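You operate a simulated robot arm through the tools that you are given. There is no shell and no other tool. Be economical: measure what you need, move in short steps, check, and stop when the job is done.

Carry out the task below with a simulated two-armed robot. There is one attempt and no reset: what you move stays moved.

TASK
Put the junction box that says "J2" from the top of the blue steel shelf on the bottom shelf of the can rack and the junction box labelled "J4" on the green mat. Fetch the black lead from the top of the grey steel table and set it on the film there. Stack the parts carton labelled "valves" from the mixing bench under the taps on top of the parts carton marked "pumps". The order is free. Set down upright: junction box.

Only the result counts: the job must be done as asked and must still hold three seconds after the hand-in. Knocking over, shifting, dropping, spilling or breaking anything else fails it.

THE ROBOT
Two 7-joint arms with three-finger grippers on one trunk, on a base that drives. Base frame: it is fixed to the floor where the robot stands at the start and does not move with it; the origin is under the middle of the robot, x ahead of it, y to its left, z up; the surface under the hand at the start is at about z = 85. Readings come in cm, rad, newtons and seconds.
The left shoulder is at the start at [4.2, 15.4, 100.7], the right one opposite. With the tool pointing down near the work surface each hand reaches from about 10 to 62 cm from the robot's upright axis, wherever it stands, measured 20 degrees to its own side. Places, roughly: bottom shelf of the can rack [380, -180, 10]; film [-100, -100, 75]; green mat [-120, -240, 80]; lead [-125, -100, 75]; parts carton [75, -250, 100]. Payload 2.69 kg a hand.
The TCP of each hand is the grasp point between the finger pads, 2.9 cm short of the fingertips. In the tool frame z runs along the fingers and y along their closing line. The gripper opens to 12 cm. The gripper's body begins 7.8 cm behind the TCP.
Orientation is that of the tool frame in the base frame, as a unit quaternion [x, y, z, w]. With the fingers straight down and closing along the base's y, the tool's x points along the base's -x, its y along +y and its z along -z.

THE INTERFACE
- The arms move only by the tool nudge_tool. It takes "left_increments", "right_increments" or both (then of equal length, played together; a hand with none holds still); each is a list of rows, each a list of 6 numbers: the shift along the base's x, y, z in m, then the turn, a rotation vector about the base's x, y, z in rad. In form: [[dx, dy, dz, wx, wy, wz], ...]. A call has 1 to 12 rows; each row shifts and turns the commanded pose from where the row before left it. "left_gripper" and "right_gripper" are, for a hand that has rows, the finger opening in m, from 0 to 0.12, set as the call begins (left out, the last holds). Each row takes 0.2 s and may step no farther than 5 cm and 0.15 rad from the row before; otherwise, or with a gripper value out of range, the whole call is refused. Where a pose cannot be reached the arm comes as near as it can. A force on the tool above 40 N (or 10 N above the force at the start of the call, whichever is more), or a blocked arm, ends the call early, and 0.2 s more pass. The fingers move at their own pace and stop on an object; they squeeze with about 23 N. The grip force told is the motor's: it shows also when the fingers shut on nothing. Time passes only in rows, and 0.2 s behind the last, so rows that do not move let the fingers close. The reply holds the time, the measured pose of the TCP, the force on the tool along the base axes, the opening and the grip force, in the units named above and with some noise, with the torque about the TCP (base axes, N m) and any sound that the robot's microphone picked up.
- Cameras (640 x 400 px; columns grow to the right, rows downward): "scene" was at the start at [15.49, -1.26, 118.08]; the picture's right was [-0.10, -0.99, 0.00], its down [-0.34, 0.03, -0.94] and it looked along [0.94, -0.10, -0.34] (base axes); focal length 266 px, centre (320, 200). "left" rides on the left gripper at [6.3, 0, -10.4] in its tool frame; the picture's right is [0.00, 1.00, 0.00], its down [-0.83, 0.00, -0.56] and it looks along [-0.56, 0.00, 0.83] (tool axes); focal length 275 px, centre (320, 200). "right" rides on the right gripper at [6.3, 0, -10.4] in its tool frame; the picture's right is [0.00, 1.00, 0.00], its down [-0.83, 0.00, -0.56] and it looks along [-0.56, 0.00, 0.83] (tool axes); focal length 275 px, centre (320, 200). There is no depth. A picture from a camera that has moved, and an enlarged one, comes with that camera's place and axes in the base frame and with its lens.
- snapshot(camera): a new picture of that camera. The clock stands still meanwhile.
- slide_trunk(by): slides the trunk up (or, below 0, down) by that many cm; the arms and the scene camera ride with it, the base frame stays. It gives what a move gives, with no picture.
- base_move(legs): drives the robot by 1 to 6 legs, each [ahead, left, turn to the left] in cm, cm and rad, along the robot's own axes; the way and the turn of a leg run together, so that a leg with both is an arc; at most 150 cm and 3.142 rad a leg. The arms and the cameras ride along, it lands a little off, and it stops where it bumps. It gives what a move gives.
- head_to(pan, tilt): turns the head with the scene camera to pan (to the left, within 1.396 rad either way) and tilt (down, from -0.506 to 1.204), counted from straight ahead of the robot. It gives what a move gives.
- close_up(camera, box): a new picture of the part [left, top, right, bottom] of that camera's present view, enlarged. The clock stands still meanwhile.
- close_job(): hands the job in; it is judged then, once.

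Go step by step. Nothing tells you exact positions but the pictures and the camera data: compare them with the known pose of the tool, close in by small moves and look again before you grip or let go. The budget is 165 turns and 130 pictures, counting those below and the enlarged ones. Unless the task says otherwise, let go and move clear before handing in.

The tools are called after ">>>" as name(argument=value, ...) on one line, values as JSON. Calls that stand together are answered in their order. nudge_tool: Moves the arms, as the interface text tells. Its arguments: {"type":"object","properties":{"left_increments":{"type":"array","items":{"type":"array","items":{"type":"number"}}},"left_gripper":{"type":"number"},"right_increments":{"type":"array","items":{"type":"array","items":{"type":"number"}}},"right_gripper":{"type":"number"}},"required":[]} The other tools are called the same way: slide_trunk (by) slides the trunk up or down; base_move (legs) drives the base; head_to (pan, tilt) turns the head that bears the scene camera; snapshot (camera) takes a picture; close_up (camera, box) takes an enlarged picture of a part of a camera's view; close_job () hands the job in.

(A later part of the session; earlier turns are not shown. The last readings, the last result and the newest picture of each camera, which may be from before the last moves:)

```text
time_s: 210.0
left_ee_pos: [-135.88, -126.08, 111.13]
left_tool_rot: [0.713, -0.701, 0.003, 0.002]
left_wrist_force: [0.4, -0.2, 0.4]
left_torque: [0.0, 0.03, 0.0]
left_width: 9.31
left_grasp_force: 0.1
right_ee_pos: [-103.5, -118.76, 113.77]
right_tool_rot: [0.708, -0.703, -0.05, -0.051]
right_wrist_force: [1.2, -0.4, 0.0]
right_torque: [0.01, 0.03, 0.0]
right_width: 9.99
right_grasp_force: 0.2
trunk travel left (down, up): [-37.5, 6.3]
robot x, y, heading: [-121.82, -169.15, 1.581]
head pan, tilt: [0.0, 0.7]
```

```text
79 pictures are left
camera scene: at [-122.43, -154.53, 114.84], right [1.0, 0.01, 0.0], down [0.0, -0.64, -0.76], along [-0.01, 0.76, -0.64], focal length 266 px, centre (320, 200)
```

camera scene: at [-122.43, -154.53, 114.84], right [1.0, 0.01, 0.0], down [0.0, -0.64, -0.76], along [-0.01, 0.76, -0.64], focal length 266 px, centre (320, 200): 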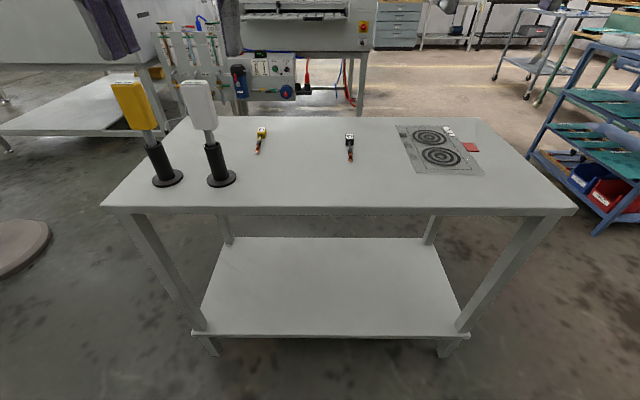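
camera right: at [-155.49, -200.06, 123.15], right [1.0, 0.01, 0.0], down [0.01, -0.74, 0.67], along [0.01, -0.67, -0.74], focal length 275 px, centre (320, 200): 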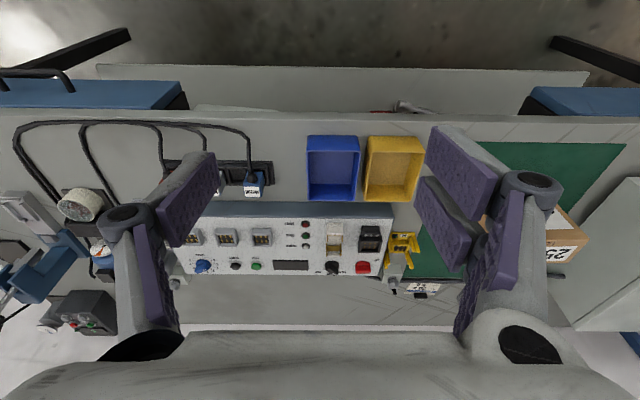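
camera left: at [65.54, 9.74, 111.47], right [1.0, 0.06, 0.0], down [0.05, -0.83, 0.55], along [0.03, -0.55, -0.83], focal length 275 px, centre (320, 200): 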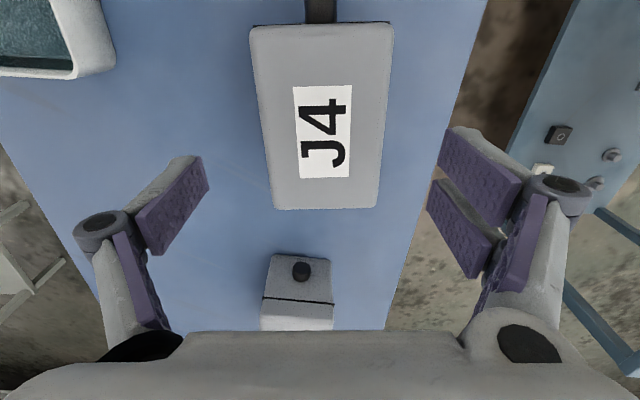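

Two leads lie on the table: a yellow one and a dark one nearer the film. I zoom in.

>>> close_up(camera="scene", box=[320, 110, 500, 190])

>>> close_up(camera="scene", box=[230, 115, 290, 165])

>>> snapshot(camera="right")

```text
3.56 times, centred on (410, 150) of scene
camera zoom: at [-122.43, -154.53, 114.84], right [1.0, 0.01, 0.0], down [0.0, -0.64, -0.76], along [-0.01, 0.76, -0.64], focal length 947 px, centre (0, 378)
```

zoom: 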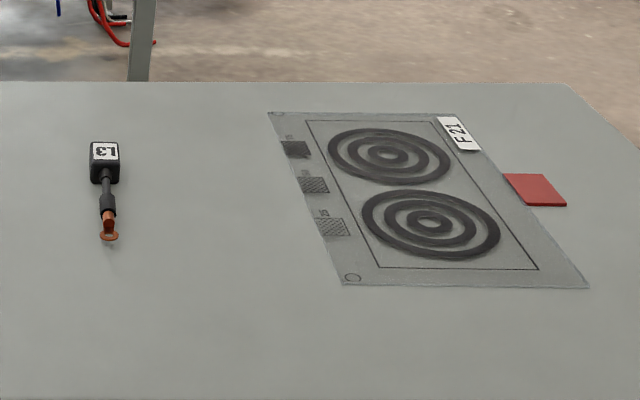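

```text
8.00 times, centred on (260, 140) of scene
camera zoom: at [-122.43, -154.53, 114.84], right [1.0, 0.01, 0.0], down [0.0, -0.64, -0.76], along [-0.01, 0.76, -0.64], focal length 2132 px, centre (800, 680)
```

zoom: 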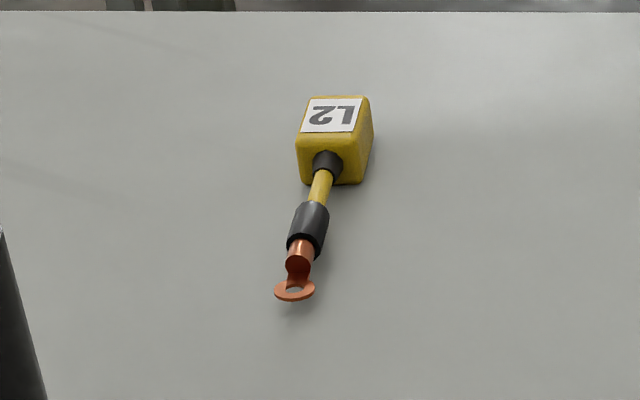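

```text
76 pictures are left
camera right: at [-103.51, -126.45, 123.16], right [-1.0, -0.01, 0.0], down [-0.01, 0.74, 0.67], along [-0.01, 0.67, -0.74], focal length 275 px, centre (320, 200)
```

right: 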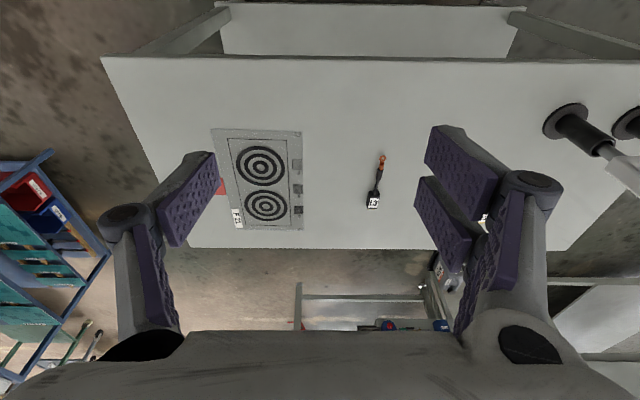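

The black lead L3 lies near (-115, -90) along y with its block top at z ≈ 82, so the table is at z ≈ 80; the film spans x -100..-84.5, y -104..-77. I drive closer.

>>> base_move(legs=[[0, -4, -0.01], [24, 0, 0]])

>>> nudge_tool(right_gripper=0.05, right_increments=[[-0.02, 0, -0.02, -0.05, 0, 0], [-0.02, 0, -0.02, -0.05, 0, 0], [-0.02, 0, -0.02, 0, 0, 0], [-0.02, 0, -0.02, 0, 0, 0], [-0.02, 0, -0.02, 0, 0, 0], [0, 0, 0, 0, 0, 0]])

>>> snapshot(camera="right")

>>> snapshot(camera="scene")

```text
time_s: 212.3
left_ee_pos: [-131.21, -102.03, 110.99]
left_tool_rot: [0.709, -0.705, 0.003, 0.001]
left_wrist_force: [-0.3, 0.3, 0.1]
left_torque: [-0.02, -0.03, -0.03]
left_width: 9.32
left_grasp_force: 0.1
right_ee_pos: [-98.83, -95.02, 113.68]
right_tool_rot: [-0.704, 0.707, 0.05, 0.051]
right_wrist_force: [-0.2, 0.4, -0.3]
right_torque: [-0.01, -0.01, 0.0]
right_width: 10.02
right_grasp_force: 0.0
trunk travel left (down, up): [-37.5, 6.3]
robot x, y, heading: [-118.12, -145.34, 1.569]
head pan, tilt: [0.0, 0.7]
```

```text
time_s: 213.7
left_ee_pos: [-131.23, -102.05, 110.95]
left_tool_rot: [0.71, -0.705, 0.003, 0.001]
left_wrist_force: [-0.6, 1.2, 0.0]
left_torque: [0.02, -0.03, 0.01]
left_width: 9.31
left_grasp_force: 0.1
right_ee_pos: [-108.79, -95.11, 103.73]
right_tool_rot: [-0.706, 0.708, 0.015, 0.015]
right_wrist_force: [0.7, 0.5, 0.2]
right_torque: [0.0, 0.01, -0.04]
right_width: 4.97
right_grasp_force: 0.0
trunk travel left (down, up): [-37.5, 6.3]
robot x, y, heading: [-118.0, -145.78, 1.564]
head pan, tilt: [0.0, 0.7]
```

```text
75 pictures are left
camera right: at [-108.89, -101.81, 113.86], right [-1.0, 0.0, 0.0], down [0.0, 0.81, 0.59], along [0.0, 0.59, -0.81], focal length 275 px, centre (320, 200)
```

right: 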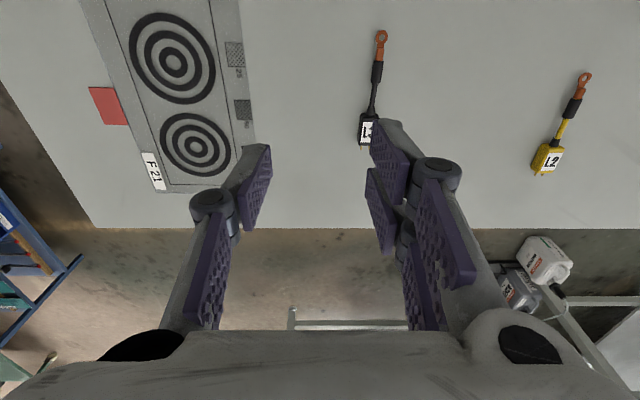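

```text
74 pictures are left
camera scene: at [-118.12, -130.66, 114.85], right [1.0, 0.0, 0.0], down [0.0, -0.64, -0.77], along [0.0, 0.76, -0.64], focal length 266 px, centre (320, 200)
```

scene: 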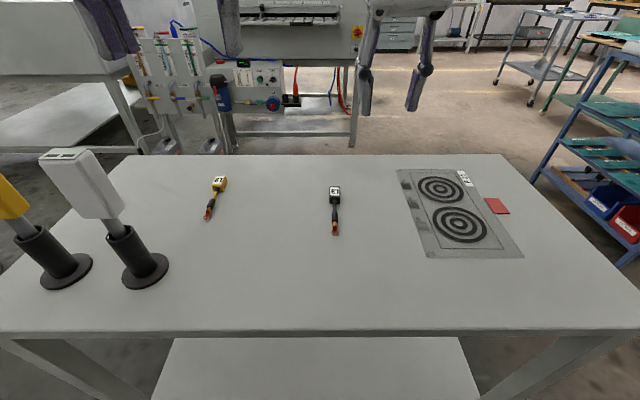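

L3's block is at about (-114.8, -89), the lead axis 4° off y. I move the right hand above it with vertical tool.

>>> nudge_tool(right_increments=[[-0.015, 0.015, -0.02, -0.042, 0, -0.06], [-0.015, 0.015, -0.02, 0, 0, 0], [-0.015, 0.015, -0.03, 0, 0, 0], [-0.015, 0.016, -0.03, 0, 0, 0], [0, 0, -0.03, 0, 0, 0], [0, 0, 0, 0, 0, 0]])

>>> snapshot(camera="right")

>>> close_up(camera="scene", box=[270, 120, 400, 260])

```text
time_s: 215.1
left_ee_pos: [-131.18, -102.15, 111.04]
left_tool_rot: [0.71, -0.704, 0.003, 0.002]
left_wrist_force: [-0.5, 0.1, -0.2]
left_torque: [0.04, -0.02, 0.0]
left_width: 9.3
left_grasp_force: 0.0
right_ee_pos: [-113.75, -90.35, 91.33]
right_tool_rot: [-0.685, 0.729, 0.0, 0.0]
right_wrist_force: [0.3, -0.4, -0.1]
right_torque: [-0.01, -0.02, -0.02]
right_width: 4.99
right_grasp_force: 0.1
right hand out of reach, approached as far as the arm can: row 4
trunk travel left (down, up): [-37.5, 6.3]
robot x, y, heading: [-118.29, -145.49, 1.564]
head pan, tilt: [0.0, 0.7]
```

```text
73 pictures are left
camera right: at [-114.27, -96.67, 101.72], right [-1.0, 0.06, 0.0], down [0.05, 0.83, 0.56], along [0.03, 0.56, -0.83], focal length 275 px, centre (320, 200)
```

right: 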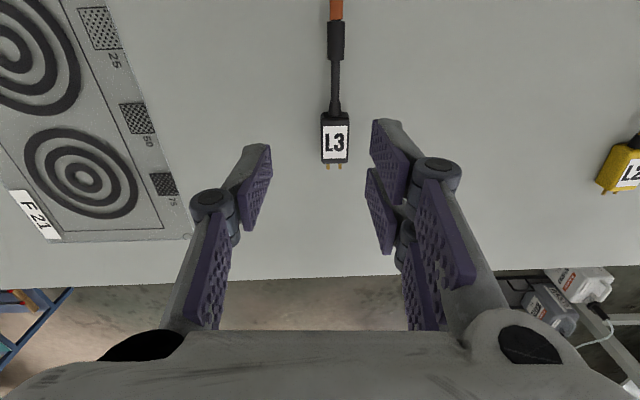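

```text
2.86 times, centred on (335, 190) of scene
camera zoom: at [-118.14, -130.67, 114.85], right [1.0, 0.0, 0.0], down [0.0, -0.64, -0.77], along [0.0, 0.77, -0.64], focal length 761 px, centre (277, 229)
```

zoom: 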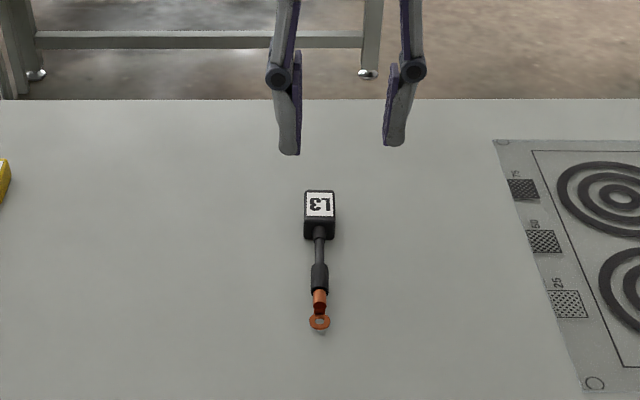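

I'm at the reach limit, so I roll 2 cm closer, centre over L3's block and check before going down.

>>> base_move(legs=[[2, 0, 0]])

>>> nudge_tool(right_increments=[[-0.0125, -0.006, -0.01, 0, 0, 0], [0, 0, -0.015, 0, 0, 0], [0, 0, 0, 0, 0, 0]])

>>> snapshot(camera="right")

```text
time_s: 215.9
left_ee_pos: [-131.2, -99.83, 111.03]
left_tool_rot: [0.709, -0.705, 0.004, 0.002]
left_wrist_force: [0.0, 0.7, -0.2]
left_torque: [-0.01, 0.01, 0.01]
left_width: 9.3
left_grasp_force: 0.0
right_ee_pos: [-113.83, -88.36, 91.43]
right_tool_rot: [-0.685, 0.729, 0.0, 0.001]
right_wrist_force: [-0.7, -0.2, -0.7]
right_torque: [-0.03, -0.01, 0.0]
right_width: 5.02
right_grasp_force: 0.0
trunk travel left (down, up): [-37.5, 6.3]
robot x, y, heading: [-117.95, -143.34, 1.564]
head pan, tilt: [0.0, 0.7]
```

```text
time_s: 216.7
left_ee_pos: [-131.32, -99.92, 110.99]
left_tool_rot: [0.71, -0.705, 0.003, 0.002]
left_wrist_force: [0.1, 0.1, 0.9]
left_torque: [0.02, 0.01, -0.01]
left_width: 9.28
left_grasp_force: 0.0
right_ee_pos: [-115.05, -89.05, 88.95]
right_tool_rot: [-0.684, 0.729, 0.0, 0.001]
right_wrist_force: [0.1, -0.1, 0.2]
right_torque: [0.0, 0.02, 0.04]
right_width: 5.01
right_grasp_force: 0.1
trunk travel left (down, up): [-37.5, 6.3]
robot x, y, heading: [-117.81, -143.32, 1.567]
head pan, tilt: [0.0, 0.7]
```

```text
71 pictures are left
camera right: at [-115.52, -95.25, 99.23], right [-1.0, 0.06, 0.0], down [0.05, 0.83, 0.56], along [0.03, 0.56, -0.83], focal length 275 px, centre (320, 200)
```

right: 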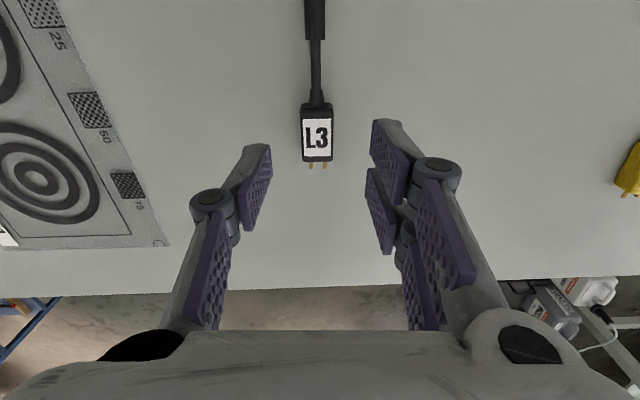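

Well aligned. I lower until fingertips are just above the table, and close.

>>> nudge_tool(right_increments=[[0.0015, 0.003, -0.015, 0, 0, 0], [0, 0, -0.015, 0, 0, 0], [0, 0, -0.015, 0, 0, 0], [0, 0, -0.009, 0, 0, 0], [0, 0, 0, 0, 0, 0]])

>>> close_up(camera="scene", box=[270, 120, 400, 260])

```text
time_s: 217.9
left_ee_pos: [-131.22, -100.07, 111.09]
left_tool_rot: [0.709, -0.705, 0.004, 0.001]
left_wrist_force: [-0.1, -0.2, 0.2]
left_torque: [0.03, 0.03, 0.0]
left_width: 9.31
left_grasp_force: 0.0
right_ee_pos: [-114.71, -88.76, 83.31]
right_tool_rot: [-0.685, 0.728, -0.001, 0.001]
right_wrist_force: [0.7, 0.4, 0.8]
right_torque: [-0.05, 0.0, -0.01]
right_width: 5.01
right_grasp_force: 0.0
trunk travel left (down, up): [-37.5, 6.3]
robot x, y, heading: [-118.29, -143.36, 1.562]
head pan, tilt: [0.0, 0.7]
```

```text
2.86 times, centred on (335, 190) of scene
camera zoom: at [-118.13, -128.63, 114.85], right [1.0, 0.0, 0.0], down [0.0, -0.64, -0.76], along [0.0, 0.76, -0.64], focal length 761 px, centre (277, 229)
```

zoom: 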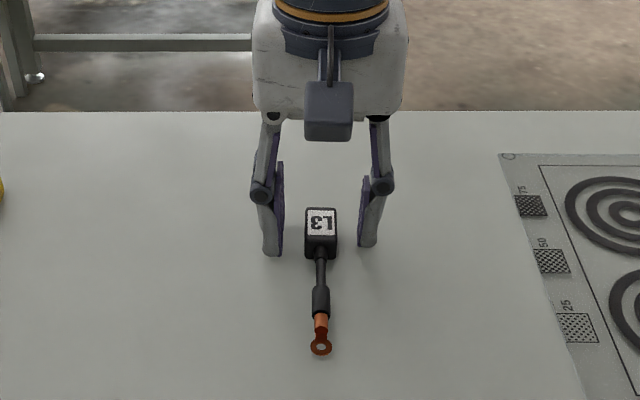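

The fingers flank the block at table level. Closing.

>>> nudge_tool(right_gripper=0.0, right_increments=[[0, 0, 0, 0, 0, 0], [0, 0, 0, 0, 0, 0], [0, 0, 0, 0, 0, 0]])

>>> nudge_tool(right_increments=[[0, 0, 0.01, 0, 0, 0], [0, 0, 0.02, 0, 0, 0], [0, 0, 0.02, 0, 0, 0], [0, 0, 0, 0, 0, 0]])

>>> close_up(camera="scene", box=[270, 100, 480, 260])

```text
time_s: 218.7
left_ee_pos: [-131.2, -100.12, 111.06]
left_tool_rot: [0.709, -0.705, 0.003, 0.002]
left_wrist_force: [0.0, -0.4, 0.9]
left_torque: [0.0, 0.03, -0.01]
left_width: 9.31
left_grasp_force: 0.1
right_ee_pos: [-114.79, -88.87, 83.37]
right_tool_rot: [-0.684, 0.729, 0.0, 0.001]
right_wrist_force: [-0.6, 0.4, 0.4]
right_torque: [0.02, 0.0, -0.02]
right_width: 2.14
right_grasp_force: 22.7
trunk travel left (down, up): [-37.5, 6.3]
robot x, y, heading: [-118.08, -142.77, 1.567]
head pan, tilt: [0.0, 0.7]
```

```text
time_s: 219.7
left_ee_pos: [-131.27, -100.12, 110.97]
left_tool_rot: [0.709, -0.705, 0.003, 0.002]
left_wrist_force: [-0.1, -0.2, 0.0]
left_torque: [0.0, 0.0, 0.0]
left_width: 9.3
left_grasp_force: 0.0
right_ee_pos: [-114.89, -88.71, 88.48]
right_tool_rot: [-0.684, 0.729, 0.0, 0.001]
right_wrist_force: [-0.3, 0.0, 0.2]
right_torque: [0.04, 0.02, -0.01]
right_width: 2.12
right_grasp_force: 22.9
trunk travel left (down, up): [-37.5, 6.3]
robot x, y, heading: [-118.2, -143.3, 1.573]
head pan, tilt: [0.0, 0.7]
```

```text
2.50 times, centred on (375, 180) of scene
camera zoom: at [-118.13, -128.62, 114.84], right [1.0, 0.0, 0.0], down [0.0, -0.64, -0.76], along [0.0, 0.76, -0.64], focal length 666 px, centre (182, 250)
```

zoom: 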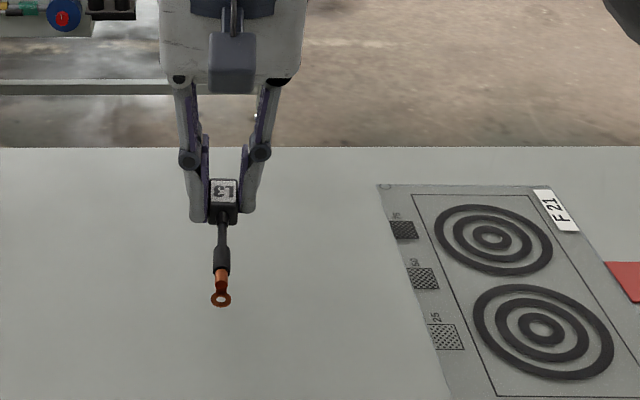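

L3 is lifted. I carry it over the film at x ≈ -92.5.

>>> nudge_tool(right_increments=[[0.03, 0, 0.01, 0, 0, 0], [0.04, 0, 0, 0, 0, 0], [0.04, 0, 0, 0, 0, 0], [0.04, 0, 0, 0, 0, 0], [0.04, -0.003, 0, 0, 0, 0], [0.034, -0.005, 0, 0, 0, 0], [0, 0, 0, 0, 0, 0]])

>>> snapshot(camera="scene")

>>> snapshot(camera="right")

```text
time_s: 221.3
left_ee_pos: [-131.22, -100.14, 111.02]
left_tool_rot: [0.71, -0.704, 0.003, 0.002]
left_wrist_force: [-0.2, 0.5, 0.3]
left_torque: [0.02, -0.01, 0.02]
left_width: 9.31
left_grasp_force: 0.0
right_ee_pos: [-92.34, -89.7, 89.59]
right_tool_rot: [-0.684, 0.729, 0.0, 0.001]
right_wrist_force: [0.0, 0.4, -0.8]
right_torque: [0.01, 0.01, 0.01]
right_width: 2.14
right_grasp_force: 23.2
trunk travel left (down, up): [-37.5, 6.3]
robot x, y, heading: [-118.01, -143.34, 1.567]
head pan, tilt: [0.0, 0.7]
```

```text
68 pictures are left
camera scene: at [-118.16, -128.62, 114.84], right [1.0, 0.0, 0.0], down [0.0, -0.64, -0.76], along [0.0, 0.76, -0.64], focal length 266 px, centre (320, 200)
```

scene: 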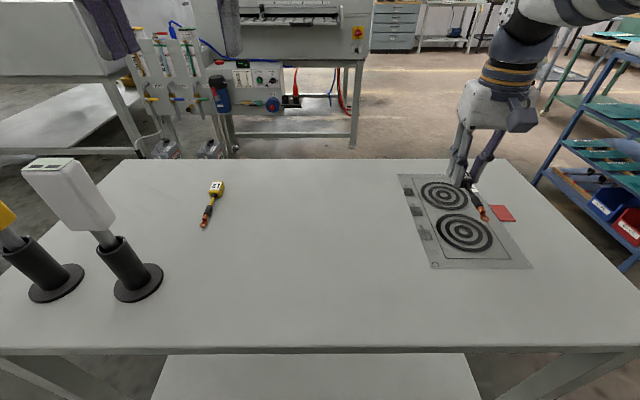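

```text
67 pictures are left
camera right: at [-92.83, -95.89, 99.88], right [-1.0, 0.06, 0.0], down [0.05, 0.83, 0.56], along [0.03, 0.56, -0.83], focal length 275 px, centre (320, 200)
```

right: 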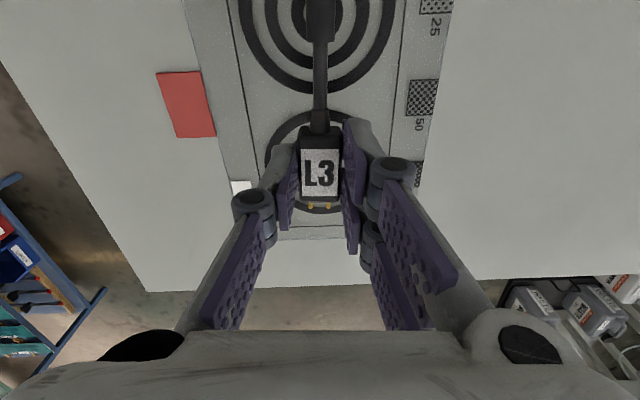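

L3 hangs over the middle of the film. I lower it gently to touch and release.

>>> nudge_tool(right_increments=[[0, 0, -0.02, 0, 0, 0], [0, 0, -0.02, 0, 0, 0], [0, 0, -0.012, 0, 0, 0], [0, 0, -0.005, 0, 0, 0], [0, 0, -0.003, 0, 0, 0], [0, 0, 0, 0, 0, 0]])

>>> close_up(camera="scene", box=[380, 140, 540, 270])

```text
time_s: 222.7
left_ee_pos: [-131.14, -100.17, 111.14]
left_tool_rot: [0.71, -0.704, 0.003, 0.002]
left_wrist_force: [-0.4, 0.6, 1.1]
left_torque: [0.03, 0.01, 0.01]
left_width: 9.3
left_grasp_force: 0.1
right_ee_pos: [-92.52, -89.57, 83.67]
right_tool_rot: [-0.685, 0.729, 0.001, 0.003]
right_wrist_force: [0.7, 0.1, 12.2]
right_torque: [-0.07, 0.0, 0.02]
right_width: 2.12
right_grasp_force: 23.1
trunk travel left (down, up): [-37.5, 6.3]
robot x, y, heading: [-117.86, -143.16, 1.568]
head pan, tilt: [0.0, 0.7]
```

```text
3.08 times, centred on (460, 205) of scene
camera zoom: at [-118.15, -128.71, 114.88], right [1.0, 0.0, 0.0], down [0.0, -0.64, -0.77], along [0.0, 0.77, -0.64], focal length 820 px, centre (-111, 185)
```

zoom: 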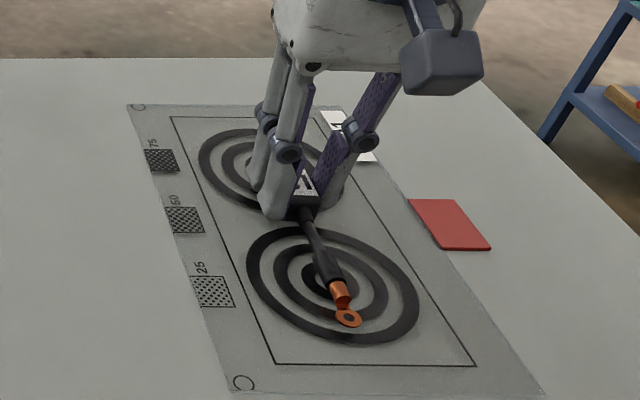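

Touching (12 N up). I open modestly and lift away.

>>> nudge_tool(right_gripper=0.05, right_increments=[[0, 0, 0.002, 0, 0, 0], [0, 0, 0, 0, 0, 0], [0, 0, 0, 0, 0, 0], [0, 0, 0.02, 0, 0, 0], [0, 0, 0.03, 0, 0, 0], [0, 0, 0.04, 0, 0, 0], [0, 0, 0.05, 0, 0, 0], [0, 0, 0.05, 0, 0, 0], [0, 0, 0.05, 0, 0, 0], [0, 0, 0.03, 0, 0, 0]])

>>> close_up(camera="scene", box=[300, 140, 540, 290])

```text
time_s: 224.9
left_ee_pos: [-131.32, -100.19, 111.12]
left_tool_rot: [0.71, -0.704, 0.003, 0.001]
left_wrist_force: [0.0, -0.1, -0.3]
left_torque: [0.02, -0.02, 0.01]
left_width: 9.32
left_grasp_force: 0.1
right_ee_pos: [-93.16, -91.38, 107.37]
right_tool_rot: [-0.684, 0.729, -0.001, 0.003]
right_wrist_force: [-0.9, -0.9, 0.4]
right_torque: [0.03, 0.03, -0.01]
right_width: 5.01
right_grasp_force: 0.0
right hand out of reach, approached as far as the arm can: row 9, 10
trunk travel left (down, up): [-37.5, 6.3]
robot x, y, heading: [-118.09, -143.38, 1.564]
head pan, tilt: [0.0, 0.7]
```

```text
2.67 times, centred on (420, 215) of scene
camera zoom: at [-118.2, -128.79, 114.88], right [1.0, 0.0, 0.0], down [0.0, -0.64, -0.77], along [0.0, 0.77, -0.64], focal length 710 px, centre (53, 160)
```

zoom: 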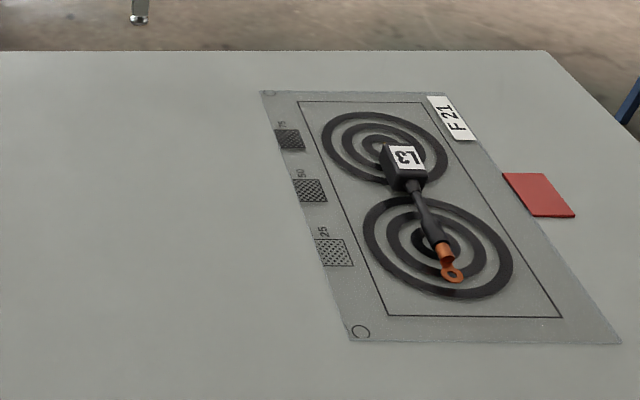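

The black lead lies on the film. Next I head to the mixing bench: retract the hand, back off, turn, and strafe along the aisle.

>>> nudge_tool(right_increments=[[0, -0.03, 0.02, 0, 0, 0], [0, -0.03, 0.02, 0, 0, 0], [0, -0.03, 0.02, 0, 0, 0]])

>>> base_move(legs=[[-18, 0, 0], [0, 0, -3.141], [0, 100, 0], [0, 80, 0]])

>>> head_to(pan=0.1, tilt=0.4)

>>> snapshot(camera="scene")

```text
time_s: 225.7
left_ee_pos: [-131.38, -100.2, 111.11]
left_tool_rot: [0.709, -0.705, 0.002, 0.001]
left_wrist_force: [-0.9, 0.5, 0.2]
left_torque: [0.03, -0.08, -0.02]
left_width: 9.3
left_grasp_force: 0.1
right_ee_pos: [-92.94, -100.22, 113.45]
right_tool_rot: [-0.684, 0.73, -0.001, 0.003]
right_wrist_force: [-0.4, -0.6, 0.6]
right_torque: [0.05, -0.06, 0.03]
right_width: 5.0
right_grasp_force: 0.1
right hand out of reach, approached as far as the arm can: row 2
trunk travel left (down, up): [-37.5, 6.3]
robot x, y, heading: [-117.9, -143.55, 1.57]
head pan, tilt: [0.0, 0.7]
```

```text
time_s: 248.3
left_ee_pos: [74.25, -205.43, 110.91]
left_tool_rot: [0.706, 0.708, 0.002, -0.003]
left_wrist_force: [0.3, -0.1, 0.6]
left_torque: [0.0, -0.02, 0.0]
left_width: 9.29
left_grasp_force: 0.0
right_ee_pos: [36.05, -205.35, 113.31]
right_tool_rot: [0.731, 0.683, -0.001, -0.001]
right_wrist_force: [0.3, -0.6, -0.3]
right_torque: [0.0, 0.01, -0.01]
right_width: 4.98
right_grasp_force: 0.0
trunk travel left (down, up): [-37.5, 6.3]
robot x, y, heading: [61.48, -162.22, -1.578]
head pan, tilt: [0.0, 0.7]
```

```text
time_s: 249.1
left_ee_pos: [74.28, -205.47, 111.04]
left_tool_rot: [0.706, 0.708, 0.002, -0.003]
left_wrist_force: [-0.1, -0.3, 0.2]
left_torque: [-0.02, -0.02, 0.02]
left_width: 9.3
left_grasp_force: 0.0
right_ee_pos: [36.02, -205.25, 113.27]
right_tool_rot: [0.731, 0.683, -0.001, -0.001]
right_wrist_force: [0.2, -0.2, -0.4]
right_torque: [-0.01, -0.03, -0.01]
right_width: 5.04
right_grasp_force: 0.0
trunk travel left (down, up): [-37.5, 6.3]
robot x, y, heading: [61.47, -162.22, -1.579]
head pan, tilt: [0.099, 0.4]
```

```text
64 pictures are left
camera scene: at [61.91, -178.14, 117.52], right [-1.0, -0.09, 0.0], down [-0.04, 0.39, -0.92], along [0.08, -0.92, -0.39], focal length 266 px, centre (320, 200)
```

scene: 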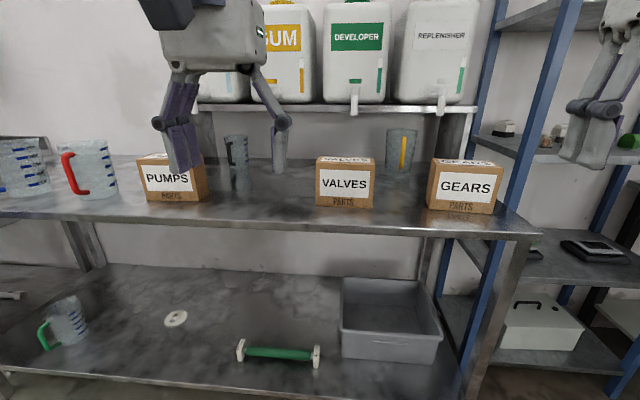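

I see PUMPS (left), VALVES and GEARS cartons on the bench. I move 15 cm closer for a second viewpoint and use the hand cameras.

>>> base_move(legs=[[15, 0, 0]])

>>> head_to(pan=0.1, tilt=0.6)

>>> snapshot(camera="scene")

>>> snapshot(camera="left")

>>> snapshot(camera="right")

```text
time_s: 250.4
left_ee_pos: [74.14, -220.49, 111.02]
left_tool_rot: [0.706, 0.708, 0.002, -0.003]
left_wrist_force: [-0.1, -0.7, -0.7]
left_torque: [0.05, -0.02, 0.02]
left_width: 9.31
left_grasp_force: 0.1
right_ee_pos: [35.86, -220.31, 113.21]
right_tool_rot: [0.731, 0.683, -0.001, 0.001]
right_wrist_force: [0.1, -0.4, 0.9]
right_torque: [0.07, 0.01, -0.02]
right_width: 5.0
right_grasp_force: 0.0
trunk travel left (down, up): [-37.5, 6.3]
robot x, y, heading: [61.11, -177.03, -1.585]
head pan, tilt: [0.099, 0.4]
```

```text
time_s: 251.2
left_ee_pos: [74.16, -220.42, 111.06]
left_tool_rot: [0.706, 0.708, 0.001, -0.003]
left_wrist_force: [0.2, -0.4, 0.2]
left_torque: [0.01, 0.01, 0.0]
left_width: 9.33
left_grasp_force: 0.0
right_ee_pos: [35.76, -220.06, 113.27]
right_tool_rot: [0.731, 0.682, -0.001, 0.0]
right_wrist_force: [0.9, 0.2, 0.4]
right_torque: [0.01, 0.03, -0.01]
right_width: 4.99
right_grasp_force: 0.0
trunk travel left (down, up): [-37.5, 6.3]
robot x, y, heading: [61.27, -177.08, -1.577]
head pan, tilt: [0.099, 0.6]
```

```text
63 pictures are left
camera scene: at [61.72, -192.66, 115.71], right [-1.0, -0.09, 0.0], down [-0.05, 0.56, -0.83], along [0.07, -0.82, -0.56], focal length 266 px, centre (320, 200)
```

scene: 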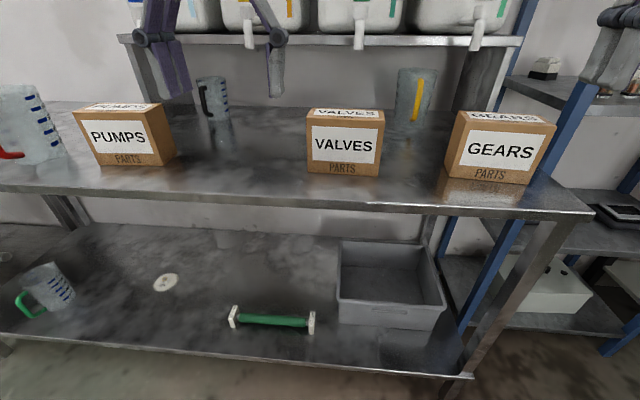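

```text
62 pictures are left
camera left: at [74.21, -214.2, 121.53], right [1.0, 0.0, 0.0], down [0.0, -0.83, 0.55], along [0.0, -0.55, -0.83], focal length 275 px, centre (320, 200)
```

left: 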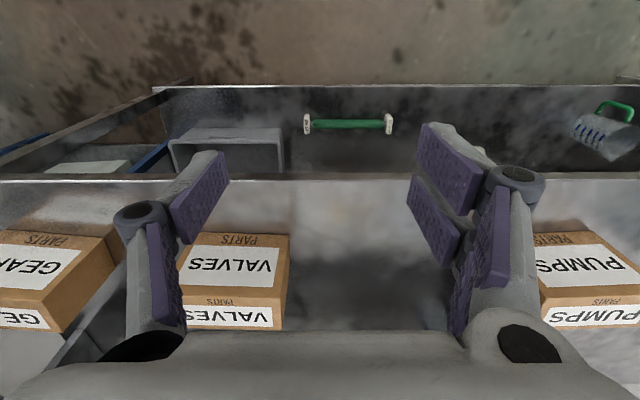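

```text
61 pictures are left
camera right: at [36.1, -213.81, 123.67], right [1.0, -0.06, 0.0], down [-0.05, -0.83, 0.56], along [-0.04, -0.56, -0.83], focal length 275 px, centre (320, 200)
```

right: 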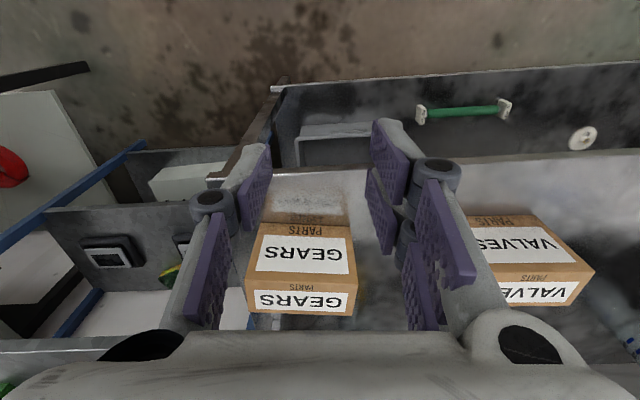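

VALVES is near (61, -248), top z ≈ 99.5; PUMPS near (109, -248). I strafe right 16 cm so the left arm faces VALVES, which also gives a stereo baseline to measure carton depth and the taps overhead.

>>> base_move(legs=[[0, -16, 0.008]])

>>> snapshot(camera="scene")

>>> close_up(camera="scene", box=[180, 20, 340, 190])

>>> snapshot(camera="left")

```text
time_s: 253.1
left_ee_pos: [58.43, -220.22, 111.0]
left_tool_rot: [0.704, 0.71, 0.003, -0.002]
left_wrist_force: [-0.5, -0.5, -0.4]
left_torque: [-0.03, -0.02, -0.02]
left_width: 9.3
left_grasp_force: 0.1
right_ee_pos: [20.04, -220.25, 113.34]
right_tool_rot: [0.728, 0.685, -0.001, 0.0]
right_wrist_force: [0.5, 0.2, 0.4]
right_torque: [0.0, -0.01, 0.02]
right_width: 5.01
right_grasp_force: 0.0
trunk travel left (down, up): [-37.5, 6.3]
robot x, y, heading: [45.38, -176.94, -1.575]
head pan, tilt: [0.099, 0.6]
```

```text
60 pictures are left
camera scene: at [45.81, -192.57, 115.71], right [-1.0, -0.1, 0.0], down [-0.05, 0.56, -0.83], along [0.08, -0.82, -0.56], focal length 266 px, centre (320, 200)
```

scene: 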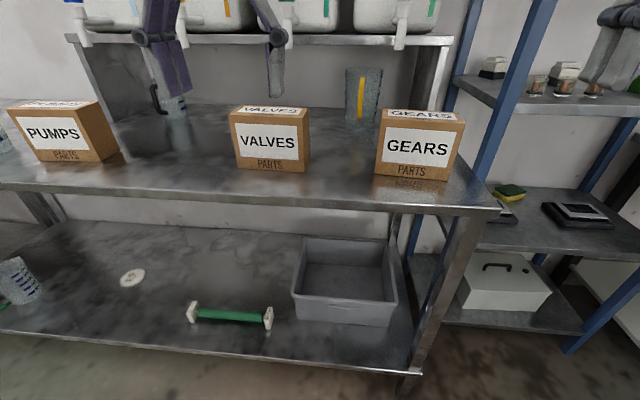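

```text
2.35 times, centred on (260, 105) of scene
camera zoom: at [45.81, -192.57, 115.71], right [-1.0, -0.1, 0.0], down [-0.05, 0.56, -0.83], along [0.08, -0.82, -0.56], focal length 627 px, centre (461, 424)
```

zoom: 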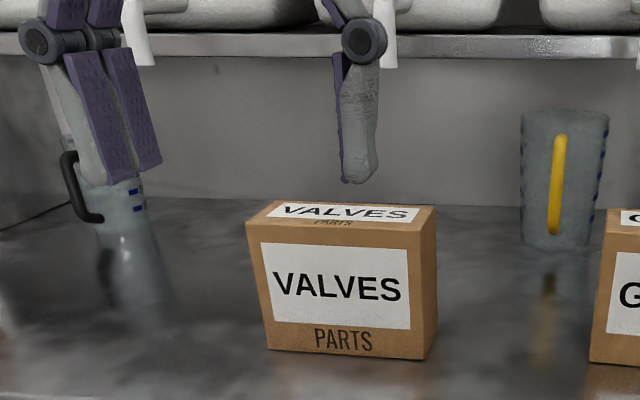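

```text
58 pictures are left
camera left: at [58.48, -214.02, 121.52], right [1.0, 0.01, 0.0], down [0.0, -0.83, 0.55], along [0.0, -0.55, -0.83], focal length 275 px, centre (320, 200)
```

left: 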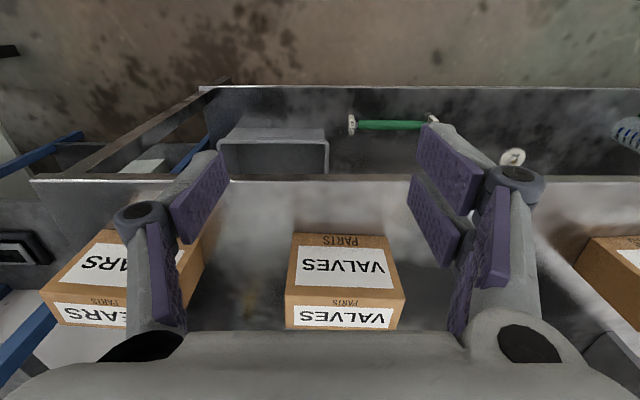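

VALVES measures about 15 × 8 × 10.5 cm, centre (61.5, -246.3), top z ≈ 99.5; the tap is at y ≈ -260.6, z ≈ 110, so a vertical hand clears it. I turn the left hand 90° to close along y, and pull the right hand back.

>>> nudge_tool(left_gripper=0.105, left_increments=[[0, 0, 0.002, 0, 0, -0.1428], [0, 0, 0.002, 0, 0, -0.1428], [0, 0, 0.002, 0, 0, -0.1428], [0, 0, 0.002, 0, 0, -0.1428], [0, 0, 0.002, 0, 0, -0.1428], [0, 0, 0, 0, 0, -0.1428], [0, 0, 0, 0, 0, -0.1428], [0, 0, 0, 0, 0, -0.1428], [0, 0, 0, 0, 0, -0.1428], [0, 0, 0, 0, 0, -0.1428], [0, 0, 0, 0, 0, -0.1428]], right_increments=[[0, 0.01, 0, 0, 0, 0], [0, 0.01, 0, 0, 0, 0], [0, 0.01, 0, 0, 0, 0], [0, 0.01, 0, 0, 0, 0], [0, 0.01, 0, 0, 0, 0], [0, 0.01, 0, 0, 0, 0], [0, 0.01, 0, 0, 0, 0], [0, 0, 0, 0, 0, 0], [0, 0, 0, 0, 0, 0], [0, 0, 0, 0, 0, 0], [0, 0, 0, 0, 0, 0]])

>>> base_move(legs=[[25, 0, 0]])

>>> head_to(pan=0.3, tilt=0.7)

>>> snapshot(camera="scene")

>>> snapshot(camera="left")

```text
time_s: 255.4
left_ee_pos: [58.49, -220.16, 112.03]
left_tool_rot: [1.0, 0.003, 0.003, -0.002]
left_wrist_force: [-0.5, -0.1, -0.2]
left_torque: [0.01, 0.03, 0.0]
left_width: 10.52
left_grasp_force: 0.1
right_ee_pos: [20.84, -213.98, 111.67]
right_tool_rot: [0.728, 0.685, -0.002, 0.0]
right_wrist_force: [0.6, -1.2, -0.3]
right_torque: [0.0, -0.01, -0.01]
right_width: 5.01
right_grasp_force: 0.1
right hand out of reach, approached as far as the arm can: row 3, 4, 5, 6, 7
trunk travel left (down, up): [-37.5, 6.3]
robot x, y, heading: [45.15, -177.35, -1.571]
head pan, tilt: [0.099, 0.6]
```

```text
time_s: 257.3
left_ee_pos: [58.24, -245.04, 112.07]
left_tool_rot: [1.0, 0.005, 0.003, -0.001]
left_wrist_force: [0.5, -0.4, -0.1]
left_torque: [0.03, -0.03, -0.01]
left_width: 10.48
left_grasp_force: 0.1
right_ee_pos: [20.71, -238.77, 111.71]
right_tool_rot: [0.728, 0.686, -0.001, 0.0]
right_wrist_force: [-0.4, -0.4, 0.0]
right_torque: [0.03, 0.03, 0.01]
right_width: 5.0
right_grasp_force: 0.0
trunk travel left (down, up): [-37.5, 6.3]
robot x, y, heading: [44.83, -201.79, -1.576]
head pan, tilt: [0.099, 0.6]
```

```text
time_s: 258.0
left_ee_pos: [58.36, -244.91, 112.0]
left_tool_rot: [1.0, 0.004, 0.004, -0.001]
left_wrist_force: [-0.5, 0.2, 0.2]
left_torque: [0.01, -0.02, 0.0]
left_width: 10.49
left_grasp_force: 0.1
right_ee_pos: [20.74, -238.69, 111.63]
right_tool_rot: [0.729, 0.685, -0.002, 0.0]
right_wrist_force: [0.1, -0.5, 0.5]
right_torque: [-0.01, 0.02, 0.0]
right_width: 5.01
right_grasp_force: 0.0
trunk travel left (down, up): [-37.5, 6.3]
robot x, y, heading: [45.08, -201.48, -1.571]
head pan, tilt: [0.3, 0.7]
```

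```text
57 pictures are left
camera scene: at [47.41, -216.6, 114.85], right [-0.96, -0.29, 0.0], down [-0.19, 0.62, -0.77], along [0.22, -0.73, -0.64], focal length 266 px, centre (320, 200)
```

scene: 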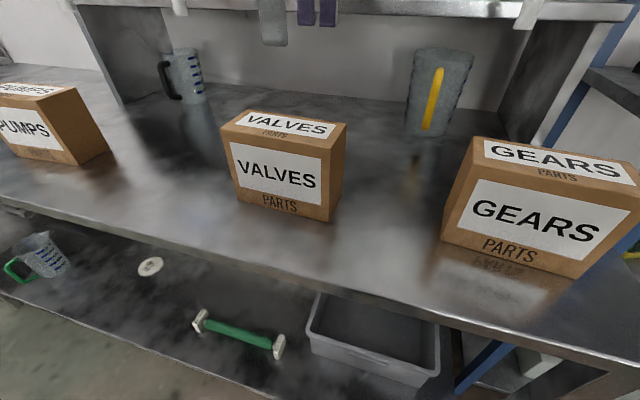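

```text
56 pictures are left
camera left: at [64.69, -244.95, 122.53], right [0.0, -1.0, 0.0], down [-0.83, 0.0, 0.55], along [-0.55, 0.0, -0.83], focal length 275 px, centre (320, 200)
```

left: 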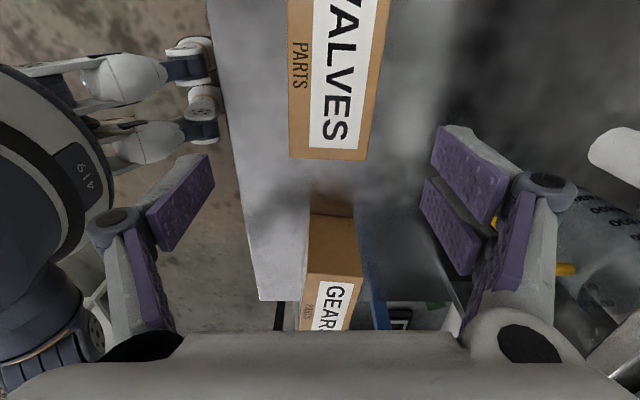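

The carton is ~7 cm deep, yawed -3°, centred at about (61.5, -246.1). I align and lower to just above its top.

>>> nudge_tool(left_increments=[[0.016, -0.006, 0, 0, 0, -0.05], [0.016, -0.006, 0, 0, 0, 0], [0, 0, -0.03, 0, 0, 0], [0, 0, -0.03, 0, 0, 0], [0, 0, 0, 0, 0, 0]])

>>> snapshot(camera="left")

>>> snapshot(camera="scene")

```text
time_s: 259.2
left_ee_pos: [61.55, -246.09, 105.98]
left_tool_rot: [1.0, -0.02, 0.004, 0.0]
left_wrist_force: [0.2, -0.4, 1.3]
left_torque: [0.0, -0.02, 0.01]
left_width: 10.49
left_grasp_force: 0.0
right_ee_pos: [20.63, -238.72, 111.72]
right_tool_rot: [0.728, 0.685, -0.002, 0.0]
right_wrist_force: [0.1, 0.1, -0.3]
right_torque: [0.0, -0.01, 0.0]
right_width: 5.01
right_grasp_force: 0.1
trunk travel left (down, up): [-37.5, 6.3]
robot x, y, heading: [44.93, -202.03, -1.571]
head pan, tilt: [0.3, 0.7]
```

```text
55 pictures are left
camera left: at [67.86, -246.4, 116.54], right [-0.05, -1.0, 0.0], down [-0.83, 0.04, 0.55], along [-0.55, 0.03, -0.83], focal length 275 px, centre (320, 200)
```

left: 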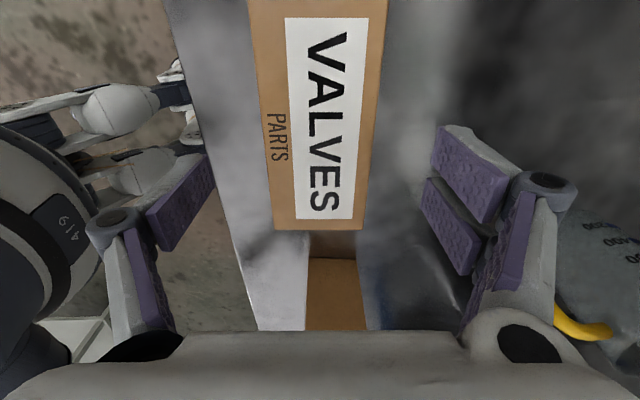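

```text
54 pictures are left
camera scene: at [47.41, -216.6, 114.85], right [-0.96, -0.29, 0.0], down [-0.19, 0.62, -0.77], along [0.22, -0.73, -0.64], focal length 266 px, centre (320, 200)
```

scene: 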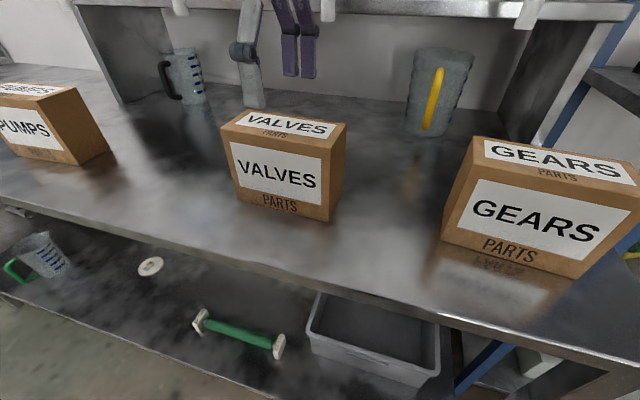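

Centred. I descend to TCP z ≈ 94.5 and close.

>>> nudge_tool(left_increments=[[0, 0, -0.03, 0, 0, 0], [0, 0, -0.03, 0, 0, 0], [0, 0, -0.03, 0, 0, 0], [0, 0, -0.025, 0, 0, 0], [0, 0, 0, 0, 0, 0]])

>>> nudge_tool(left_gripper=0.04, left_increments=[[0, 0, 0, 0, 0, 0], [0, 0, 0, 0, 0, 0], [0, 0, 0, 0, 0, 0]])

>>> snapshot(camera="scene")

```text
time_s: 260.4
left_ee_pos: [61.49, -245.99, 94.5]
left_tool_rot: [1.0, -0.02, 0.004, -0.001]
left_wrist_force: [-0.8, 0.6, 0.6]
left_torque: [0.0, -0.01, 0.0]
left_width: 10.51
left_grasp_force: 0.0
right_ee_pos: [20.78, -238.62, 111.67]
right_tool_rot: [0.728, 0.685, -0.002, 0.001]
right_wrist_force: [-0.9, 0.0, -0.4]
right_torque: [0.01, 0.02, 0.03]
right_width: 4.97
right_grasp_force: 0.1
trunk travel left (down, up): [-37.5, 6.3]
robot x, y, heading: [45.05, -201.52, -1.572]
head pan, tilt: [0.3, 0.7]
```

```text
time_s: 261.2
left_ee_pos: [61.5, -246.01, 94.52]
left_tool_rot: [1.0, -0.02, 0.003, 0.0]
left_wrist_force: [1.3, 0.5, 4.2]
left_torque: [0.39, -0.02, -0.23]
left_width: 7.66
left_grasp_force: 22.7
right_ee_pos: [20.71, -238.64, 111.59]
right_tool_rot: [0.729, 0.685, -0.001, 0.001]
right_wrist_force: [0.2, -0.1, 0.0]
right_torque: [-0.02, -0.02, 0.03]
right_width: 5.02
right_grasp_force: 0.1
trunk travel left (down, up): [-37.5, 6.3]
robot x, y, heading: [45.45, -201.76, -1.571]
head pan, tilt: [0.3, 0.7]
```

```text
53 pictures are left
camera scene: at [47.42, -216.58, 114.85], right [-0.96, -0.29, 0.0], down [-0.19, 0.62, -0.77], along [0.22, -0.73, -0.64], focal length 266 px, centre (320, 200)
```

scene: 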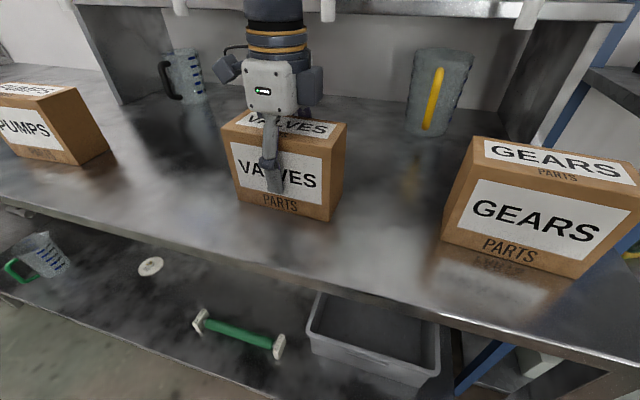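

Gripped (7.7 cm). I lift it up 15 cm.

>>> nudge_tool(left_increments=[[0, 0, 0.01, 0, 0, 0], [0, 0, 0.02, 0, 0, 0], [0, 0.01, 0.03, 0, 0, 0], [0, 0.01, 0.03, 0, 0, 0], [0, 0.01, 0.03, 0, 0, 0], [0, 0.01, 0.03, 0, 0, 0], [0, 0, 0, 0, 0, 0]])

>>> snapshot(camera="scene")

```text
time_s: 262.8
left_ee_pos: [61.65, -242.21, 109.56]
left_tool_rot: [1.0, -0.02, 0.004, -0.001]
left_wrist_force: [0.4, 0.3, -5.1]
left_torque: [0.01, 0.03, 0.01]
left_width: 7.31
left_grasp_force: 23.0
right_ee_pos: [20.8, -238.78, 111.53]
right_tool_rot: [0.728, 0.685, -0.001, 0.0]
right_wrist_force: [0.2, -0.1, 0.6]
right_torque: [0.01, -0.02, -0.01]
right_width: 5.01
right_grasp_force: 0.0
trunk travel left (down, up): [-37.5, 6.3]
robot x, y, heading: [44.84, -202.11, -1.574]
head pan, tilt: [0.3, 0.7]
```

```text
52 pictures are left
camera scene: at [47.44, -216.65, 114.83], right [-0.96, -0.29, 0.0], down [-0.19, 0.62, -0.76], along [0.22, -0.73, -0.64], focal length 266 px, centre (320, 200)
```

scene: 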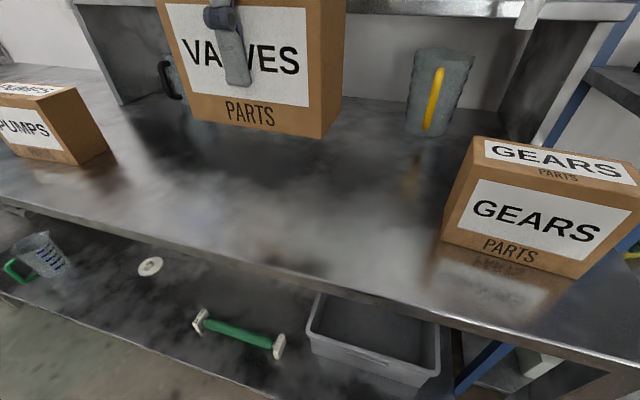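

Held (5 N). I back off, raise slightly, and strafe left toward PUMPS.

>>> base_move(legs=[[-22, 0, 0], [0, 45, 0]])

>>> nudge_tool(left_increments=[[0, 0, 0.02, 0, 0, 0], [0, 0, 0.02, 0, 0, 0], [0, 0, 0, 0, 0, 0]])

>>> head_to(pan=0.2, tilt=0.6)

>>> snapshot(camera="scene")

>>> snapshot(camera="right")

```text
time_s: 268.1
left_ee_pos: [106.68, -220.0, 109.51]
left_tool_rot: [1.0, -0.02, 0.003, -0.002]
left_wrist_force: [-0.7, -0.5, -5.3]
left_torque: [0.01, 0.01, 0.02]
left_width: 7.23
left_grasp_force: 23.2
right_ee_pos: [65.61, -216.42, 111.6]
right_tool_rot: [0.728, 0.686, -0.002, 0.0]
right_wrist_force: [-0.5, -0.4, -0.1]
right_torque: [-0.03, 0.0, 0.0]
right_width: 5.0
right_grasp_force: 0.1
trunk travel left (down, up): [-37.5, 6.3]
robot x, y, heading: [90.01, -179.46, -1.578]
head pan, tilt: [0.3, 0.7]
```

```text
time_s: 268.9
left_ee_pos: [106.64, -219.96, 113.67]
left_tool_rot: [1.0, -0.02, 0.003, -0.001]
left_wrist_force: [0.8, -0.3, -5.6]
left_torque: [0.01, 0.02, 0.02]
left_width: 7.2
left_grasp_force: 23.1
right_ee_pos: [65.7, -216.62, 111.56]
right_tool_rot: [0.728, 0.686, -0.002, 0.0]
right_wrist_force: [0.3, -0.4, 1.1]
right_torque: [0.01, -0.02, 0.01]
right_width: 4.99
right_grasp_force: 0.1
trunk travel left (down, up): [-37.5, 6.3]
robot x, y, heading: [90.07, -179.4, -1.571]
head pan, tilt: [0.3, 0.7]
```

```text
time_s: 269.5
left_ee_pos: [106.56, -219.91, 113.63]
left_tool_rot: [1.0, -0.02, 0.003, -0.001]
left_wrist_force: [0.2, 0.3, -5.4]
left_torque: [0.04, 0.0, -0.02]
left_width: 7.19
left_grasp_force: 23.0
right_ee_pos: [65.77, -216.56, 111.66]
right_tool_rot: [0.728, 0.685, -0.001, 0.0]
right_wrist_force: [0.5, -0.2, 0.6]
right_torque: [0.03, 0.01, 0.01]
right_width: 5.0
right_grasp_force: 0.1
trunk travel left (down, up): [-37.5, 6.3]
robot x, y, heading: [90.07, -179.45, -1.571]
head pan, tilt: [0.201, 0.6]
```

```text
51 pictures are left
camera scene: at [91.58, -194.99, 115.7], right [-0.98, -0.2, 0.0], down [-0.11, 0.55, -0.82], along [0.16, -0.81, -0.57], focal length 266 px, centre (320, 200)
```

scene: 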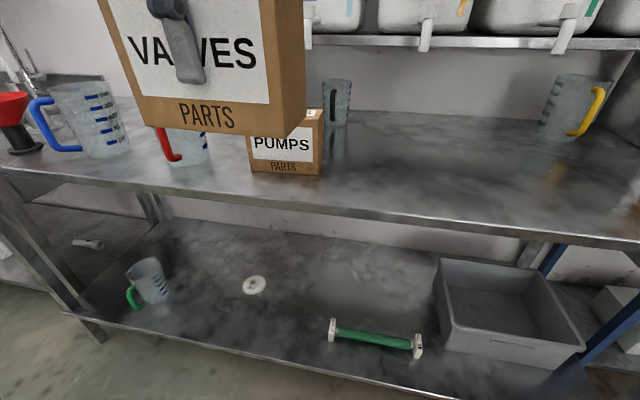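

```text
50 pictures are left
camera right: at [65.93, -210.19, 122.0], right [1.0, -0.06, 0.0], down [-0.05, -0.83, 0.56], along [-0.03, -0.56, -0.83], focal length 275 px, centre (320, 200)
```

right: 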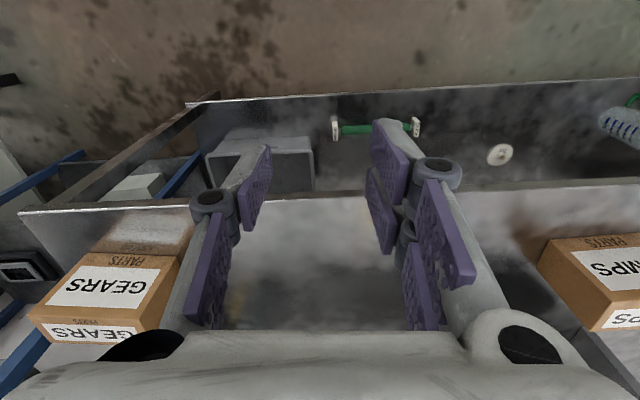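

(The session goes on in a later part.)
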